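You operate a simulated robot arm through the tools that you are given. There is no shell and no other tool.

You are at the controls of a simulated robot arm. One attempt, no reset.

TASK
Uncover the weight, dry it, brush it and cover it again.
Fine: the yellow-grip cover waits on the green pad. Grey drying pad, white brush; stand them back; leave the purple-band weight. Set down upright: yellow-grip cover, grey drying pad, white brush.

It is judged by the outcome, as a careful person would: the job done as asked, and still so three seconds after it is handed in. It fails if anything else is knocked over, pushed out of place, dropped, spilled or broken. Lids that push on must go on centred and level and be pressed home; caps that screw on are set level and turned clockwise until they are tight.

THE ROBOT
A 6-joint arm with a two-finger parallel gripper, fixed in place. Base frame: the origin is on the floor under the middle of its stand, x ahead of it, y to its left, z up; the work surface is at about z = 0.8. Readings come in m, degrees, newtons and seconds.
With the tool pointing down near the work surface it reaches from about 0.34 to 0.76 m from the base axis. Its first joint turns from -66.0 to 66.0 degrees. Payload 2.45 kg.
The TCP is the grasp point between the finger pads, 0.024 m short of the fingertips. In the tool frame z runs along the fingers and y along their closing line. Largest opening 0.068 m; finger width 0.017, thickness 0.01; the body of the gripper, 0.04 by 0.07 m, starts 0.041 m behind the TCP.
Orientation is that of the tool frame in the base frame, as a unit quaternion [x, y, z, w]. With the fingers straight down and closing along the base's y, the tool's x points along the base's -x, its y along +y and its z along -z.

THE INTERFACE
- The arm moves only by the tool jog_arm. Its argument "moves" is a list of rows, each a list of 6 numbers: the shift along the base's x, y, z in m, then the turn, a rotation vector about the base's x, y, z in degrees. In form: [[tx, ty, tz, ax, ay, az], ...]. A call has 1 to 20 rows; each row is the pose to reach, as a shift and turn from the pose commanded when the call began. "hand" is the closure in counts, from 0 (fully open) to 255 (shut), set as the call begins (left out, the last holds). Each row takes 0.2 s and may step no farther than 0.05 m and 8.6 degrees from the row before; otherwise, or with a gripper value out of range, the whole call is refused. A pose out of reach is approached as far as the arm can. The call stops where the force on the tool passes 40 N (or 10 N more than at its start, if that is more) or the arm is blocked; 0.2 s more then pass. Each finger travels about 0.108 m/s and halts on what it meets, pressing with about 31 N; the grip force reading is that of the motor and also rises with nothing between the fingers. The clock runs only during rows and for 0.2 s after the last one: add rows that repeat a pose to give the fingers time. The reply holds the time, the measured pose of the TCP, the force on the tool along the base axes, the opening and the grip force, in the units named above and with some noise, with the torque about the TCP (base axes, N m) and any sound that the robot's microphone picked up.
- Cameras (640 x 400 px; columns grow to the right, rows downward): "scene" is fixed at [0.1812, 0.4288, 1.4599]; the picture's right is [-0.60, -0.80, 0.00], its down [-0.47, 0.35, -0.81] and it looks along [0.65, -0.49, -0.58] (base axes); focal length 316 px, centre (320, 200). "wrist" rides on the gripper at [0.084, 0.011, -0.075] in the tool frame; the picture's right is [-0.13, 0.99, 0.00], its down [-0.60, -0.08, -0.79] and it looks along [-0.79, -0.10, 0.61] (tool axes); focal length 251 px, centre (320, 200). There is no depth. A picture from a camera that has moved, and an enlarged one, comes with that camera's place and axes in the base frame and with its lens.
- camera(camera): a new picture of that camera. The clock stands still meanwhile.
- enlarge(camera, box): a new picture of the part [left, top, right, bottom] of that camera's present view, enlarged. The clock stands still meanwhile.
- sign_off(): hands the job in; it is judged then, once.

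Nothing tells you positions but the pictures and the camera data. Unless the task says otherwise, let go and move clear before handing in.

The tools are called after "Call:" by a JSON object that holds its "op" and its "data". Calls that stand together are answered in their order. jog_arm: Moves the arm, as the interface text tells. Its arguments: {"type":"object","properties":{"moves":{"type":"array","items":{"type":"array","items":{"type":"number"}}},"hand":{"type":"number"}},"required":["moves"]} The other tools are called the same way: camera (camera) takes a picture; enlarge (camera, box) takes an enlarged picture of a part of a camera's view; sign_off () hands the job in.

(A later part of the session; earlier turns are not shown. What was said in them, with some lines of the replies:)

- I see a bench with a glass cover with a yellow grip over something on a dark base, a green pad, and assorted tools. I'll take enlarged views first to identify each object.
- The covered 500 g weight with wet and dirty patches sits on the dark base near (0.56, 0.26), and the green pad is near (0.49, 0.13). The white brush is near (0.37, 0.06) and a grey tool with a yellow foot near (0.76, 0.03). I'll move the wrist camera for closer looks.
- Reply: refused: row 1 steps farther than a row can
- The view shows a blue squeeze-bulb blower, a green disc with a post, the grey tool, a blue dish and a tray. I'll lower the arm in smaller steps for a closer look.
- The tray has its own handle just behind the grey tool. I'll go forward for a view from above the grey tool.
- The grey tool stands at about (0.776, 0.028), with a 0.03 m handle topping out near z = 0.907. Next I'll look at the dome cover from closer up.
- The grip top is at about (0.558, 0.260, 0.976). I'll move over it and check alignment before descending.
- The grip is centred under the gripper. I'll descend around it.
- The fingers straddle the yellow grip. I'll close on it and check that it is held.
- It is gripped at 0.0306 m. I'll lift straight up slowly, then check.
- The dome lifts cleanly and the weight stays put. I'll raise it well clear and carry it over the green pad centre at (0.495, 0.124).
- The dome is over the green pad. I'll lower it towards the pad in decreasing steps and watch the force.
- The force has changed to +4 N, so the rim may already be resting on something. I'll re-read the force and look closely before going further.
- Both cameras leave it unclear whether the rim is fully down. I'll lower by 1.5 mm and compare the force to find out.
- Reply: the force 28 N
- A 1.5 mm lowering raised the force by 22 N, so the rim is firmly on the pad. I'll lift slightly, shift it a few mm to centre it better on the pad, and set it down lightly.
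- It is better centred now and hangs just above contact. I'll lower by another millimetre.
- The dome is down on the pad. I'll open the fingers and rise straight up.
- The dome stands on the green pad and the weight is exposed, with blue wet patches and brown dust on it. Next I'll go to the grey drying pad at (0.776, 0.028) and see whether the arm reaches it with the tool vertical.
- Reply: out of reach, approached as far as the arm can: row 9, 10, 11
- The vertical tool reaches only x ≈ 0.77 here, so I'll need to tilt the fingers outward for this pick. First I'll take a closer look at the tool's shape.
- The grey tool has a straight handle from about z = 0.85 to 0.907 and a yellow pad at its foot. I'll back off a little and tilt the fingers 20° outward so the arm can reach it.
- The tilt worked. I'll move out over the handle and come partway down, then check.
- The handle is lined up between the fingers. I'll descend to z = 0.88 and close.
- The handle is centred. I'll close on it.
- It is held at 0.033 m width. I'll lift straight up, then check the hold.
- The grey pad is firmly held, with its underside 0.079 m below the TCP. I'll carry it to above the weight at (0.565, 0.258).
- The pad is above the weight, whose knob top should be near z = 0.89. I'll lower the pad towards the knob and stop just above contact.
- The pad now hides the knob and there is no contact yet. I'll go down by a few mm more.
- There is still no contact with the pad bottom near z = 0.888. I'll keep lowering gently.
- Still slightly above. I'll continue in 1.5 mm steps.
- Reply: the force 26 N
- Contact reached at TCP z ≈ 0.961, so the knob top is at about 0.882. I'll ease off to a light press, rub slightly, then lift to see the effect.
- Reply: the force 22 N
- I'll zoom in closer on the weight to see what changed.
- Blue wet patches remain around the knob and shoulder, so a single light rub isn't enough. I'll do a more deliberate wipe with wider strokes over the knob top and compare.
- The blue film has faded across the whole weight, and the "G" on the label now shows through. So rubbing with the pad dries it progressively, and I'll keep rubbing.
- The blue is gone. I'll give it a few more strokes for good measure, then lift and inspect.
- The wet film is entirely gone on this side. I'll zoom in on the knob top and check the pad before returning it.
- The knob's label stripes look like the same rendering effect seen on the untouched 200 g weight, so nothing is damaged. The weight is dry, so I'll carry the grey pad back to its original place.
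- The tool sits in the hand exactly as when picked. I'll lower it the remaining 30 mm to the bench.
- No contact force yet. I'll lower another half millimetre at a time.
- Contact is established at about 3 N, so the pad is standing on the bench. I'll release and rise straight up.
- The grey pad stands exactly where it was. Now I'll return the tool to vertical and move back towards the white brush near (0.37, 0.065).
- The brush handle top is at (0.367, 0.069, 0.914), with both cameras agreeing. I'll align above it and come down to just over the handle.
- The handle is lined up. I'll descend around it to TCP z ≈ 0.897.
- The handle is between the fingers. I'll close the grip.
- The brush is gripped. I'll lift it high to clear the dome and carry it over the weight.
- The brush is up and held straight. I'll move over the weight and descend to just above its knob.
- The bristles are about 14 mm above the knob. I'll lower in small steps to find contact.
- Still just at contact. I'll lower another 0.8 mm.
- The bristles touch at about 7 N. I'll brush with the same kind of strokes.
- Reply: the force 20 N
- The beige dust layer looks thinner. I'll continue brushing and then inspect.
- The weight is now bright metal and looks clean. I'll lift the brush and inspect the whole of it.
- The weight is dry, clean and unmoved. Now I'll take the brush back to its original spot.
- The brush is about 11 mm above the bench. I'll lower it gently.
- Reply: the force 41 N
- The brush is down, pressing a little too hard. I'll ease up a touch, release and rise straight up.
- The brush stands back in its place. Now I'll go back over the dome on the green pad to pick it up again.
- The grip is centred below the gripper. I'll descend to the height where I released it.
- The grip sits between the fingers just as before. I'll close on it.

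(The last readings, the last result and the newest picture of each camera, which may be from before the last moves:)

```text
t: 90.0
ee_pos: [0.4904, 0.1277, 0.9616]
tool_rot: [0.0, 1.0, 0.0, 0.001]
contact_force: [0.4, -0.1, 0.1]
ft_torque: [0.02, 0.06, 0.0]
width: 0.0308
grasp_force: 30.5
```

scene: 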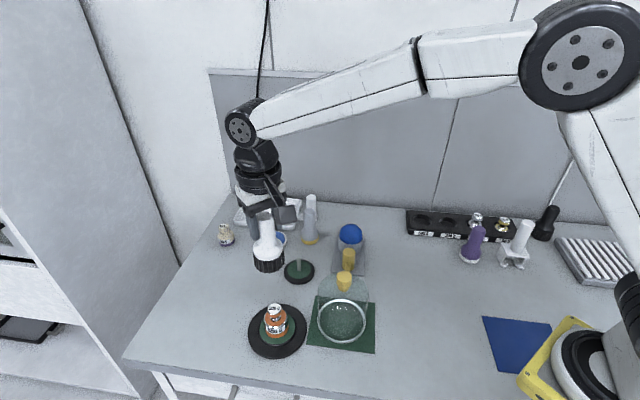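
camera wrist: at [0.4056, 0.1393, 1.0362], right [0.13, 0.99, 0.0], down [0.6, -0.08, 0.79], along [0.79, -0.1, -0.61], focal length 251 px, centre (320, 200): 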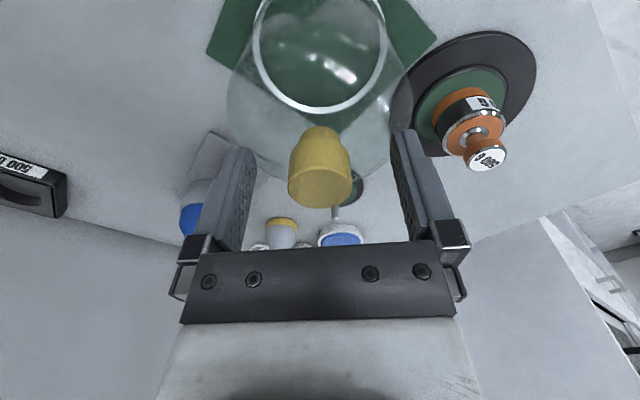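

It is held again. I'll lift it high and carry it back over the weight's base.

Call:
{"op": "jog_arm", "data": {"moves": [[0, 0, 0.01, 0, 0, 0], [0, 0, 0.04, 0, 0, 0], [0, 0, 0.08, 0, 0, 0], [0, 0, 0.12, 0, 0, 0], [0, 0, 0.15, 0, 0, 0], [0.012, 0.025, 0.15, 0, 0, 0], [0.028, 0.055, 0.15, 0, 0, 0], [0.045, 0.09, 0.15, 0, 0, 0], [0.062, 0.122, 0.15, 0, 0, 0], [0.069, 0.133, 0.15, 0, 0, 0], [0.069, 0.133, 0.15, 0, 0, 0]]}}

Call:
{"op": "enlarge", "data": {"camera": "scene", "box": [200, 200, 360, 370]}}

Call:
{"op": "jog_arm", "data": {"moves": [[0, 0, 0, 0, 0, 0]]}}

Call:
{"op": "jog_arm", "data": {"moves": [[0, 0, 0, 0, 0, 0]]}}

```text
t: 92.4
ee_pos: [0.5594, 0.2613, 1.1086]
tool_rot: [0.0, 1.0, 0.0, 0.0]
contact_force: [0.1, 0.3, -1.7]
ft_torque: [-0.02, 0.01, -0.01]
width: 0.0307
grasp_force: 30.9
```

```text
2.35 times, centred on (280, 285) of scene
camera zoom: at [0.1813, 0.4288, 1.4599], right [-0.6, -0.8, 0.0], down [-0.47, 0.35, -0.81], along [0.65, -0.49, -0.58], focal length 743 px, centre (414, 0)
```

zoom: 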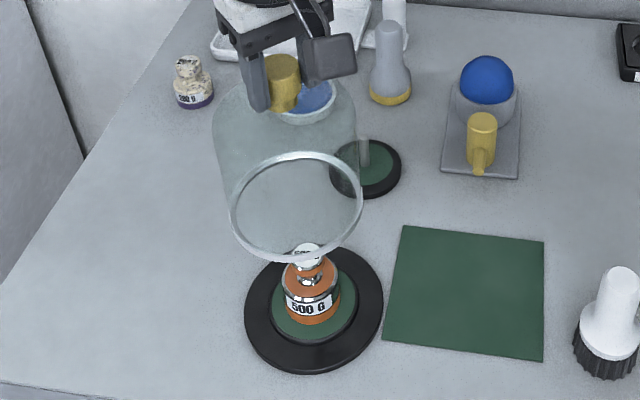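

```text
t: 92.8
ee_pos: [0.5589, 0.261, 1.1099]
tool_rot: [0.0, 1.0, 0.0, 0.0]
contact_force: [-0.3, 0.7, -1.3]
ft_torque: [0.0, 0.02, 0.03]
width: 0.0308
grasp_force: 31.0
```

```text
t: 93.2
ee_pos: [0.56, 0.262, 1.1101]
tool_rot: [0.0, 1.0, 0.0, 0.0]
contact_force: [-0.1, 0.5, -2.0]
ft_torque: [-0.02, 0.0, 0.0]
width: 0.0308
grasp_force: 31.2
```

The dome is above the weight. I'll lower it straight down to just above its seat and check.

Call:
{"op": "jog_arm", "data": {"moves": [[-0.0006, 0, -0.04, 0, 0, 0], [-0.0006, 0, -0.08, 0, 0, 0], [-0.0006, 0, -0.11, 0, 0, 0], [-0.0006, 0, -0.128, 0, 0, 0], [-0.0006, 0, -0.136, 0, 0, 0], [-0.0006, 0, -0.136, 0, 0, 0]]}}

Call:
{"op": "enlarge", "data": {"camera": "scene", "box": [230, 260, 330, 360]}}

Call:
{"op": "camera", "data": {"camera": "wrist"}}

```text
t: 94.6
ee_pos: [0.5588, 0.2615, 0.9747]
tool_rot: [0.0, 1.0, 0.0, 0.0]
contact_force: [-0.1, 0.0, -1.3]
ft_torque: [0.0, 0.02, -0.02]
width: 0.031
grasp_force: 30.7
```

```text
4.00 times, centred on (280, 310) of scene
camera zoom: at [0.1813, 0.4288, 1.4599], right [-0.6, -0.8, 0.0], down [-0.47, 0.35, -0.81], along [0.65, -0.49, -0.58], focal length 1263 px, centre (480, -240)
```

zoom: 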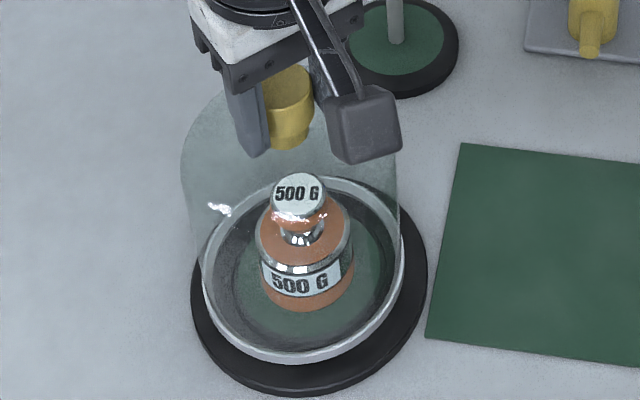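

```text
taken
camera wrist: at [0.4738, 0.272, 1.0501], right [0.13, 0.99, 0.0], down [0.6, -0.08, 0.79], along [0.79, -0.1, -0.61], focal length 251 px, centre (320, 200)
```

wrist: 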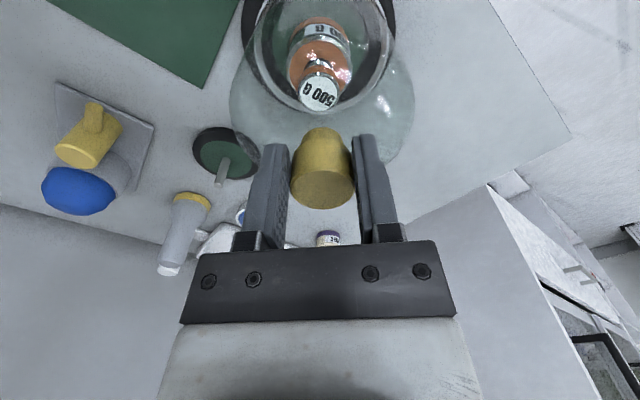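

The dome is about 7 mm above its seat, nearly centred. I'll lower a little and compare rim and base closely.

Call:
{"op": "jog_arm", "data": {"moves": [[0, 0, -0.003, 0, 0, 0], [0, 0, -0.004, 0, 0, 0], [0, 0, -0.004, 0, 0, 0]]}}

Call:
{"op": "enlarge", "data": {"camera": "scene", "box": [244, 290, 314, 364]}}

Call:
{"op": "enlarge", "data": {"camera": "scene", "box": [230, 260, 330, 360]}}

```text
t: 95.4
ee_pos: [0.5571, 0.2614, 0.9717]
tool_rot: [0.0, 1.0, 0.0, 0.0]
contact_force: [0.4, 0.6, -1.8]
ft_torque: [-0.05, 0.05, -0.01]
width: 0.0308
grasp_force: 31.0
```

```text
5.41 times, centred on (279, 327) of scene
camera zoom: at [0.1813, 0.4288, 1.4599], right [-0.6, -0.8, 0.0], down [-0.47, 0.35, -0.81], along [0.65, -0.49, -0.58], focal length 1707 px, centre (542, -486)
```

zoom: 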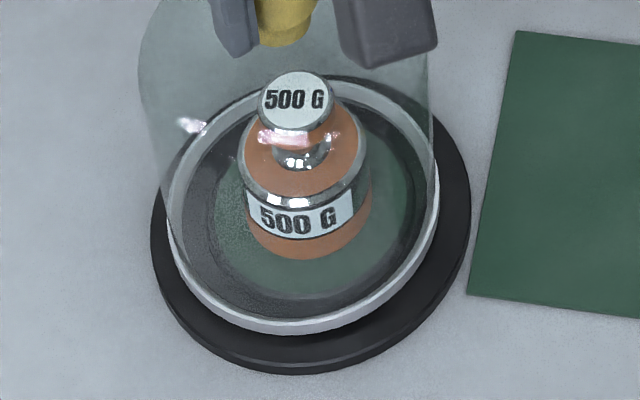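

```text
4.00 times, centred on (280, 310) of scene
camera zoom: at [0.1813, 0.4288, 1.4599], right [-0.6, -0.8, 0.0], down [-0.47, 0.35, -0.81], along [0.65, -0.49, -0.58], focal length 1263 px, centre (480, -240)
```

zoom: 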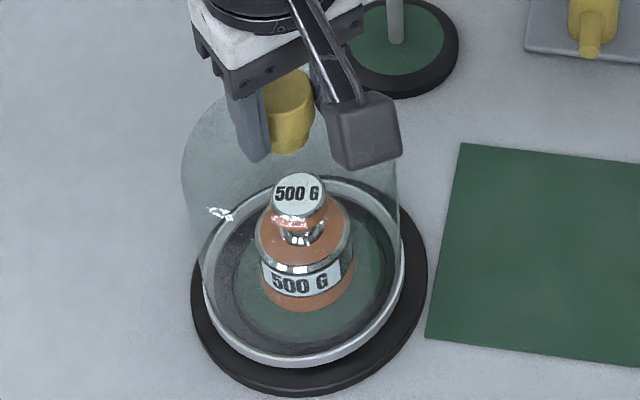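

Compared with the original picture the dome looks about 2 mm to the image's left. I'll shift it by (-1, -1.3) mm and lower to the seat while watching the force.

Call:
{"op": "jog_arm", "data": {"moves": [[-0.001, -0.0013, 0, 0, 0, 0], [-0.001, -0.0013, -0.001, 0, 0, 0], [-0.001, -0.0013, -0.002, 0, 0, 0], [-0.001, -0.0013, -0.002, 0, 0, 0]]}}

Call:
{"op": "enlarge", "data": {"camera": "scene", "box": [230, 260, 330, 360]}}

```text
t: 96.4
ee_pos: [0.5572, 0.2599, 0.9694]
tool_rot: [0.0, 1.0, 0.0, 0.001]
contact_force: [0.3, -0.6, -1.3]
ft_torque: [0.02, 0.03, 0.0]
width: 0.0304
grasp_force: 30.4
```

```text
4.00 times, centred on (280, 310) of scene
camera zoom: at [0.1813, 0.4288, 1.4599], right [-0.6, -0.8, 0.0], down [-0.47, 0.35, -0.81], along [0.65, -0.49, -0.58], focal length 1263 px, centre (480, -240)
```

zoom: 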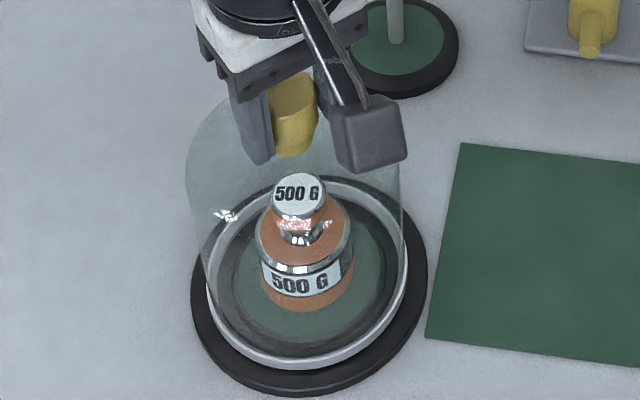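

It matches the original picture much better. I'll make a tiny further shift and lower to contact.

Call:
{"op": "jog_arm", "data": {"moves": [[-0.0004, -0.0006, 0, 0, 0, 0], [-0.0004, -0.0006, -0.001, 0, 0, 0], [-0.0004, -0.0006, -0.001, 0, 0, 0]]}}

Call:
{"op": "jog_arm", "data": {"moves": [[0, 0, -0.0008, 0, 0, 0], [0, 0, -0.0008, 0, 0, 0]]}}

```text
t: 97.2
ee_pos: [0.5579, 0.259, 0.968]
tool_rot: [0.001, 1.0, -0.001, 0.0]
contact_force: [-0.2, 0.5, -2.2]
ft_torque: [-0.05, 0.07, 0.02]
width: 0.0312
grasp_force: 30.6
```

```text
t: 97.8
ee_pos: [0.5568, 0.2589, 0.966]
tool_rot: [0.001, 1.0, -0.001, 0.001]
contact_force: [-0.3, -0.5, -1.3]
ft_torque: [0.02, 0.02, -0.02]
width: 0.0309
grasp_force: 31.1
```

No contact yet. I'll continue in small steps.

Call:
{"op": "jog_arm", "data": {"moves": [[0, 0, -0.0008, 0, 0, 0], [0, 0, -0.0008, 0, 0, 0]]}}

Call:
{"op": "enlarge", "data": {"camera": "scene", "box": [230, 260, 330, 360]}}

```text
t: 98.4
ee_pos: [0.5564, 0.2607, 0.9654]
tool_rot: [0.001, 1.0, 0.0, 0.0]
contact_force: [1.1, -0.3, -3.4]
ft_torque: [-0.01, 0.0, -0.01]
width: 0.0308
grasp_force: 30.6
```

```text
4.00 times, centred on (280, 310) of scene
camera zoom: at [0.1813, 0.4288, 1.4599], right [-0.6, -0.8, 0.0], down [-0.47, 0.35, -0.81], along [0.65, -0.49, -0.58], focal length 1263 px, centre (480, -240)
```

zoom: 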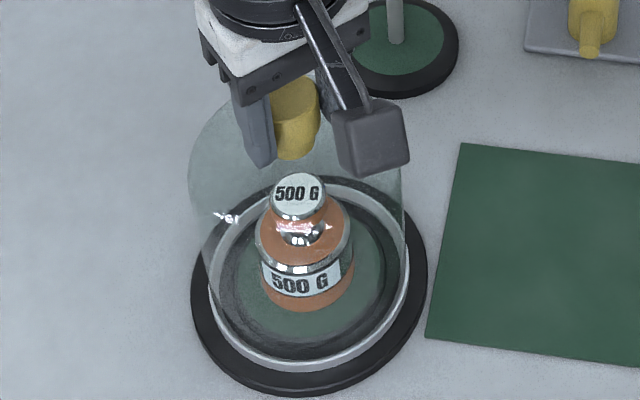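

The dome now lines up with its original picture. I'll lower a bit more until it bears on the seat.

Call:
{"op": "jog_arm", "data": {"moves": [[0, 0, -0.0007, 0, 0, 0], [0, 0, -0.0007, 0, 0, 0]]}}

```text
t: 99.0
ee_pos: [0.5571, 0.2595, 0.9654]
tool_rot: [0.0, 1.0, 0.0, -0.001]
contact_force: [-1.1, -0.4, 0.8]
ft_torque: [-0.02, 0.0, -0.04]
width: 0.0308
grasp_force: 31.0
```

Call:
{"op": "jog_arm", "data": {"moves": [[0, 0, -0.0006, 0, 0, 0], [0, 0, -0.0006, 0, 0, 0]]}}

```text
t: 99.6
ee_pos: [0.5575, 0.2598, 0.9663]
tool_rot: [-0.002, 1.0, 0.0, 0.001]
contact_force: [-2.4, -0.3, 9.6]
ft_torque: [-0.1, 0.1, -0.01]
width: 0.0309
grasp_force: 30.9
```

It bears on the seat with about 10 N at the same height as originally. I'll press slightly more to be sure it's home, then release.

Call:
{"op": "jog_arm", "data": {"moves": [[0, 0, -0.0004, 0, 0, 0], [0, 0, -0.0004, 0, 0, 0]]}}

Call:
{"op": "enlarge", "data": {"camera": "scene", "box": [230, 260, 330, 360]}}

```text
t: 100.2
ee_pos: [0.5576, 0.2606, 0.9657]
tool_rot: [0.001, 1.0, 0.001, 0.002]
contact_force: [-3.4, -1.6, 15.4]
ft_torque: [-0.08, 0.21, 0.04]
width: 0.0309
grasp_force: 31.2
```

```text
4.00 times, centred on (280, 310) of scene
camera zoom: at [0.1809, 0.4286, 1.46], right [-0.6, -0.8, 0.0], down [-0.47, 0.35, -0.81], along [0.65, -0.49, -0.58], focal length 1263 px, centre (480, -240)
```

zoom: 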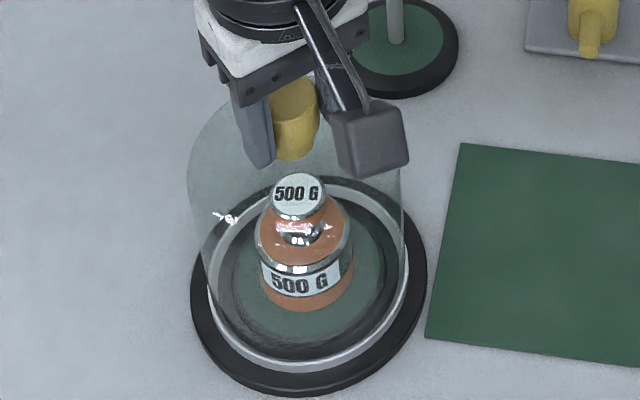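

The dome is seated with the rim evenly on the base. I'll ease the pressure, open and rise.

Call:
{"op": "jog_arm", "data": {"moves": [[0, 0, 0.0008, 0, 0, 0], [0, 0, 0.0008, 0, 0, 0]]}}

Call:
{"op": "jog_arm", "data": {"moves": [[0, 0, 0, 0, 0, 0], [0, 0, 0, 0, 0, 0], [0, 0, 0, 0, 0, 0], [0, 0, 0.01, 0, 0, 0], [0, 0, 0.035, 0, 0, 0], [0, 0, 0.075, 0, 0, 0], [0, 0, 0.12, 0, 0, 0], [0, 0, 0.12, 0, 0, 0]], "hand": 0}}

Call:
{"op": "enlarge", "data": {"camera": "scene", "box": [230, 260, 330, 360]}}

Call:
{"op": "camera", "data": {"camera": "scene"}}

Call:
{"op": "camera", "data": {"camera": "wrist"}}

```text
t: 100.8
ee_pos: [0.5578, 0.2599, 0.9657]
tool_rot: [0.0, 1.0, 0.0, 0.001]
contact_force: [0.3, -0.8, 9.9]
ft_torque: [0.03, -0.34, 0.03]
width: 0.0307
grasp_force: 31.3
```

```text
t: 102.6
ee_pos: [0.5582, 0.2602, 1.085]
tool_rot: [0.0, 1.0, 0.0, 0.0]
contact_force: [0.5, 0.2, 0.0]
ft_torque: [0.01, 0.02, -0.02]
width: 0.0681
grasp_force: 0.1
```

```text
4.00 times, centred on (280, 310) of scene
camera zoom: at [0.1812, 0.4288, 1.4599], right [-0.6, -0.8, 0.0], down [-0.47, 0.35, -0.81], along [0.65, -0.49, -0.58], focal length 1263 px, centre (480, -240)
```

zoom: 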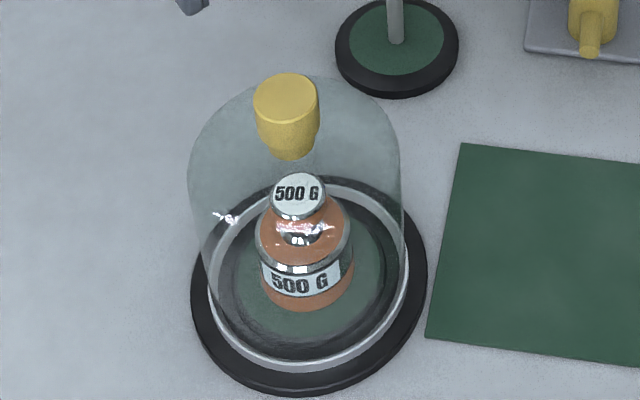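

```text
taken
```

scene: 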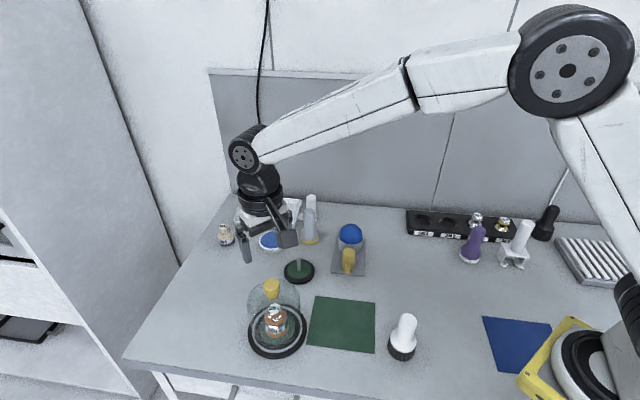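

```text
taken
camera wrist: at [0.4729, 0.2713, 1.1608], right [0.13, 0.99, 0.0], down [0.6, -0.08, 0.79], along [0.79, -0.1, -0.61], focal length 251 px, centre (320, 200)
```

wrist: 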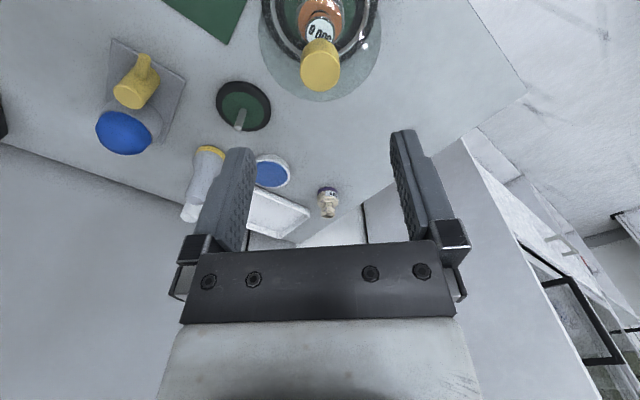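

The dome sits exactly as in the original picture, with the grip at the same pixels and the base unmoved. I'll back the arm well clear and take a last look around.

Call:
{"op": "jog_arm", "data": {"moves": [[0, 0, 0.045, 0, 0, 0], [-0.01, -0.04, 0.07, 0, 0, 0], [-0.02, -0.085, 0.09, 0, 0, 0], [-0.03, -0.13, 0.11, 0, 0, 0], [-0.04, -0.175, 0.13, 0, 0, 0], [-0.05, -0.22, 0.15, 0, 0, 0], [-0.05, -0.25, 0.16, 0, 0, 0], [-0.05, -0.25, 0.16, 0, 0, 0]]}}

Call:
{"op": "camera", "data": {"camera": "scene"}}

Call:
{"op": "camera", "data": {"camera": "wrist"}}

Call:
{"op": "enlarge", "data": {"camera": "scene", "box": [200, 180, 400, 370]}}

Call:
{"op": "enlarge", "data": {"camera": "scene", "box": [380, 180, 580, 370]}}

```text
refused: row 3 steps farther than a row can; nothing moved
```

```text
taken
```

scene: 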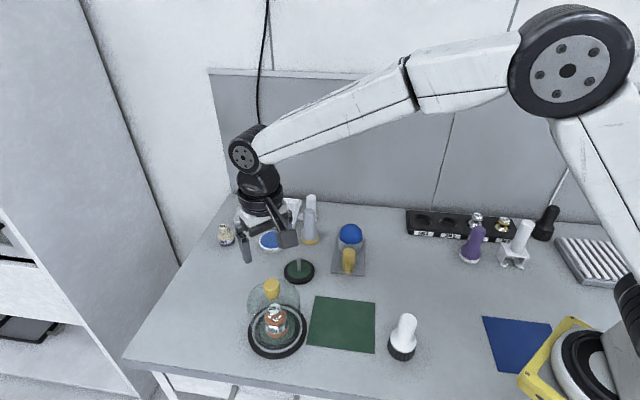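

```text
taken
camera wrist: at [0.4729, 0.2713, 1.1608], right [0.13, 0.99, 0.0], down [0.6, -0.08, 0.79], along [0.79, -0.1, -0.61], focal length 251 px, centre (320, 200)
```

wrist: 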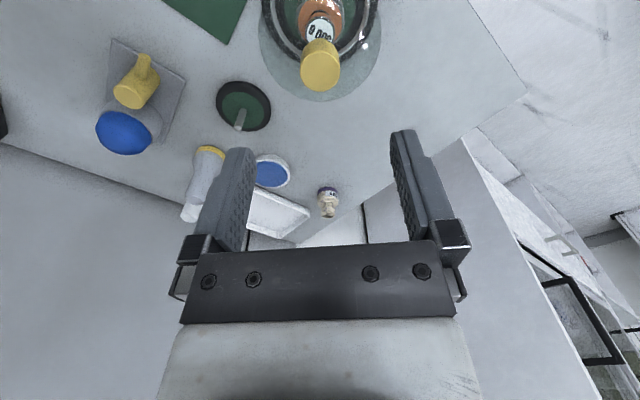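

```text
2.11 times, centred on (300, 275) of scene
camera zoom: at [0.1812, 0.4288, 1.4599], right [-0.6, -0.8, 0.0], down [-0.47, 0.35, -0.81], along [0.65, -0.49, -0.58], focal length 665 px, centre (362, 42)
```

zoom: 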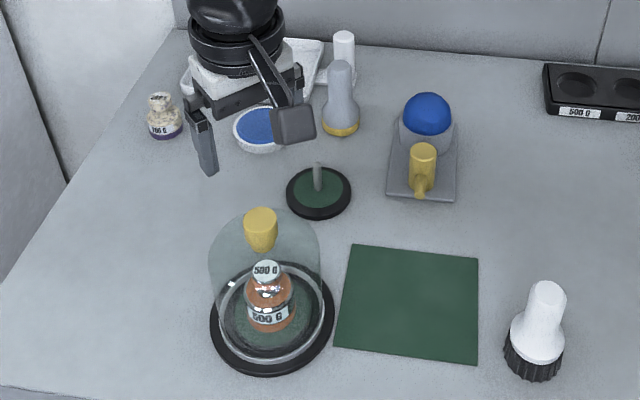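

```text
2.11 times, centred on (480, 275) of scene
camera zoom: at [0.1812, 0.4288, 1.4599], right [-0.6, -0.8, 0.0], down [-0.47, 0.35, -0.81], along [0.65, -0.49, -0.58], focal length 665 px, centre (-17, 42)
```

zoom: 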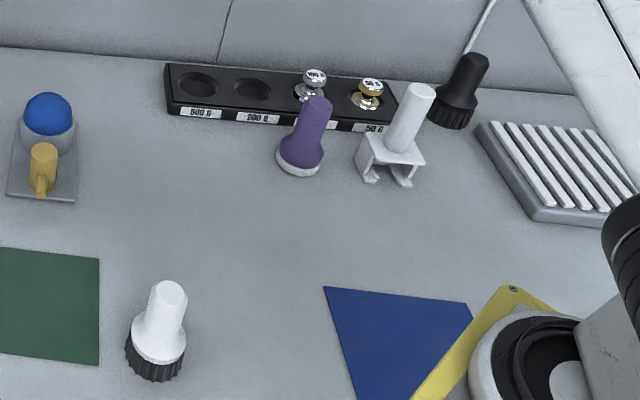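

Everything is where it belongs, but the last move was refused for a step slightly too long. I'll retreat again with smaller steps.

Call:
{"op": "jog_arm", "data": {"moves": [[0, 0, 0.04, 0, 0, 0], [-0.01, -0.03, 0.07, 0, 0, 0], [-0.02, -0.065, 0.09, 0, 0, 0], [-0.03, -0.1, 0.11, 0, 0, 0], [-0.04, -0.135, 0.13, 0, 0, 0], [-0.05, -0.17, 0.15, 0, 0, 0], [-0.05, -0.21, 0.16, 0, 0, 0], [-0.05, -0.25, 0.16, 0, 0, 0], [-0.05, -0.25, 0.16, 0, 0, 0]]}}

Call:
{"op": "camera", "data": {"camera": "scene"}}

Call:
{"op": "enlarge", "data": {"camera": "scene", "box": [244, 270, 314, 364]}}

Call:
{"op": "camera", "data": {"camera": "wrist"}}

```text
t: 104.6
ee_pos: [0.5067, 0.009, 1.2448]
tool_rot: [-0.001, 1.0, 0.0, 0.0]
contact_force: [0.8, 0.5, 0.2]
ft_torque: [-0.03, 0.01, -0.01]
width: 0.068
grasp_force: 0.0
```

```text
taken
```

scene: 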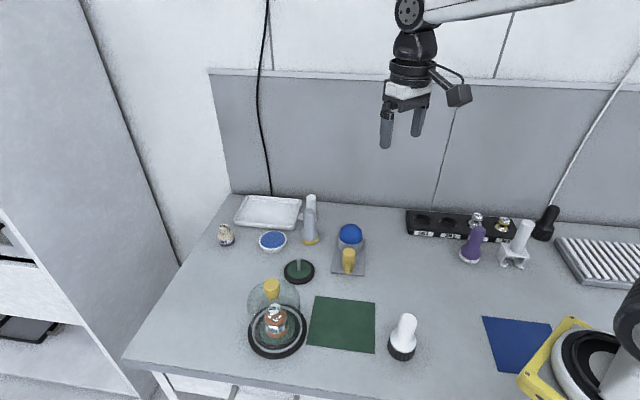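

```text
4.26 times, centred on (279, 317) of scene
camera zoom: at [0.1812, 0.4287, 1.4599], right [-0.6, -0.8, 0.0], down [-0.47, 0.35, -0.81], along [0.65, -0.49, -0.58], focal length 1344 px, centre (494, -298)
```

zoom: 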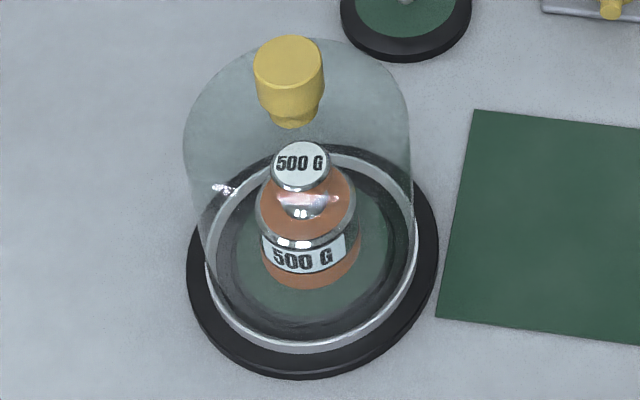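

```text
taken
camera wrist: at [0.4218, 0.0189, 1.3203], right [0.13, 0.99, 0.0], down [0.6, -0.08, 0.79], along [0.79, -0.1, -0.61], focal length 251 px, centre (320, 200)
```

wrist: 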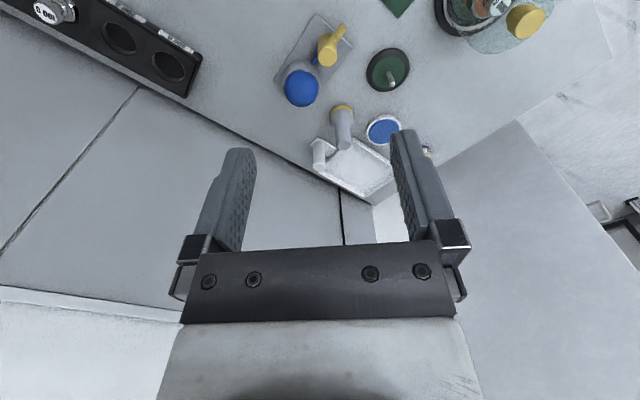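

The weight is dry, brushed clean and covered again, with the dome level and centred. The grey pad and white brush are upright in their places, the purple-band weight is untouched, and the arm is clear, so I'm handing in.

Call:
{"op": "sign_off", "data": {}}

```text
The job is handed in.
```

The job is done and handed in. The 500 g weight was uncovered, dried, brushed and covered again.

- **Cover:** The yellow-grip cover waited upright on the green pad. It is now back on its base, level and pressed home, within about a millimetre of where it started.
- **Weight:** All the blue wet film and the dust are gone. It did not visibly move during the rubbing, which pressed on it with up to about 25 N.
- **Drying pad and brush:** The grey pad stands upright where it was. The white brush also stands upright, about a millimetre from its original spot. I briefly pressed the brush onto the bench with about 40 N while setting it down, with no visible damage.
- **Everything else:** The purple-band weight was left alone, and nothing else looks moved or knocked over in the final pictures.

The arm had let go and was well clear before I handed in.
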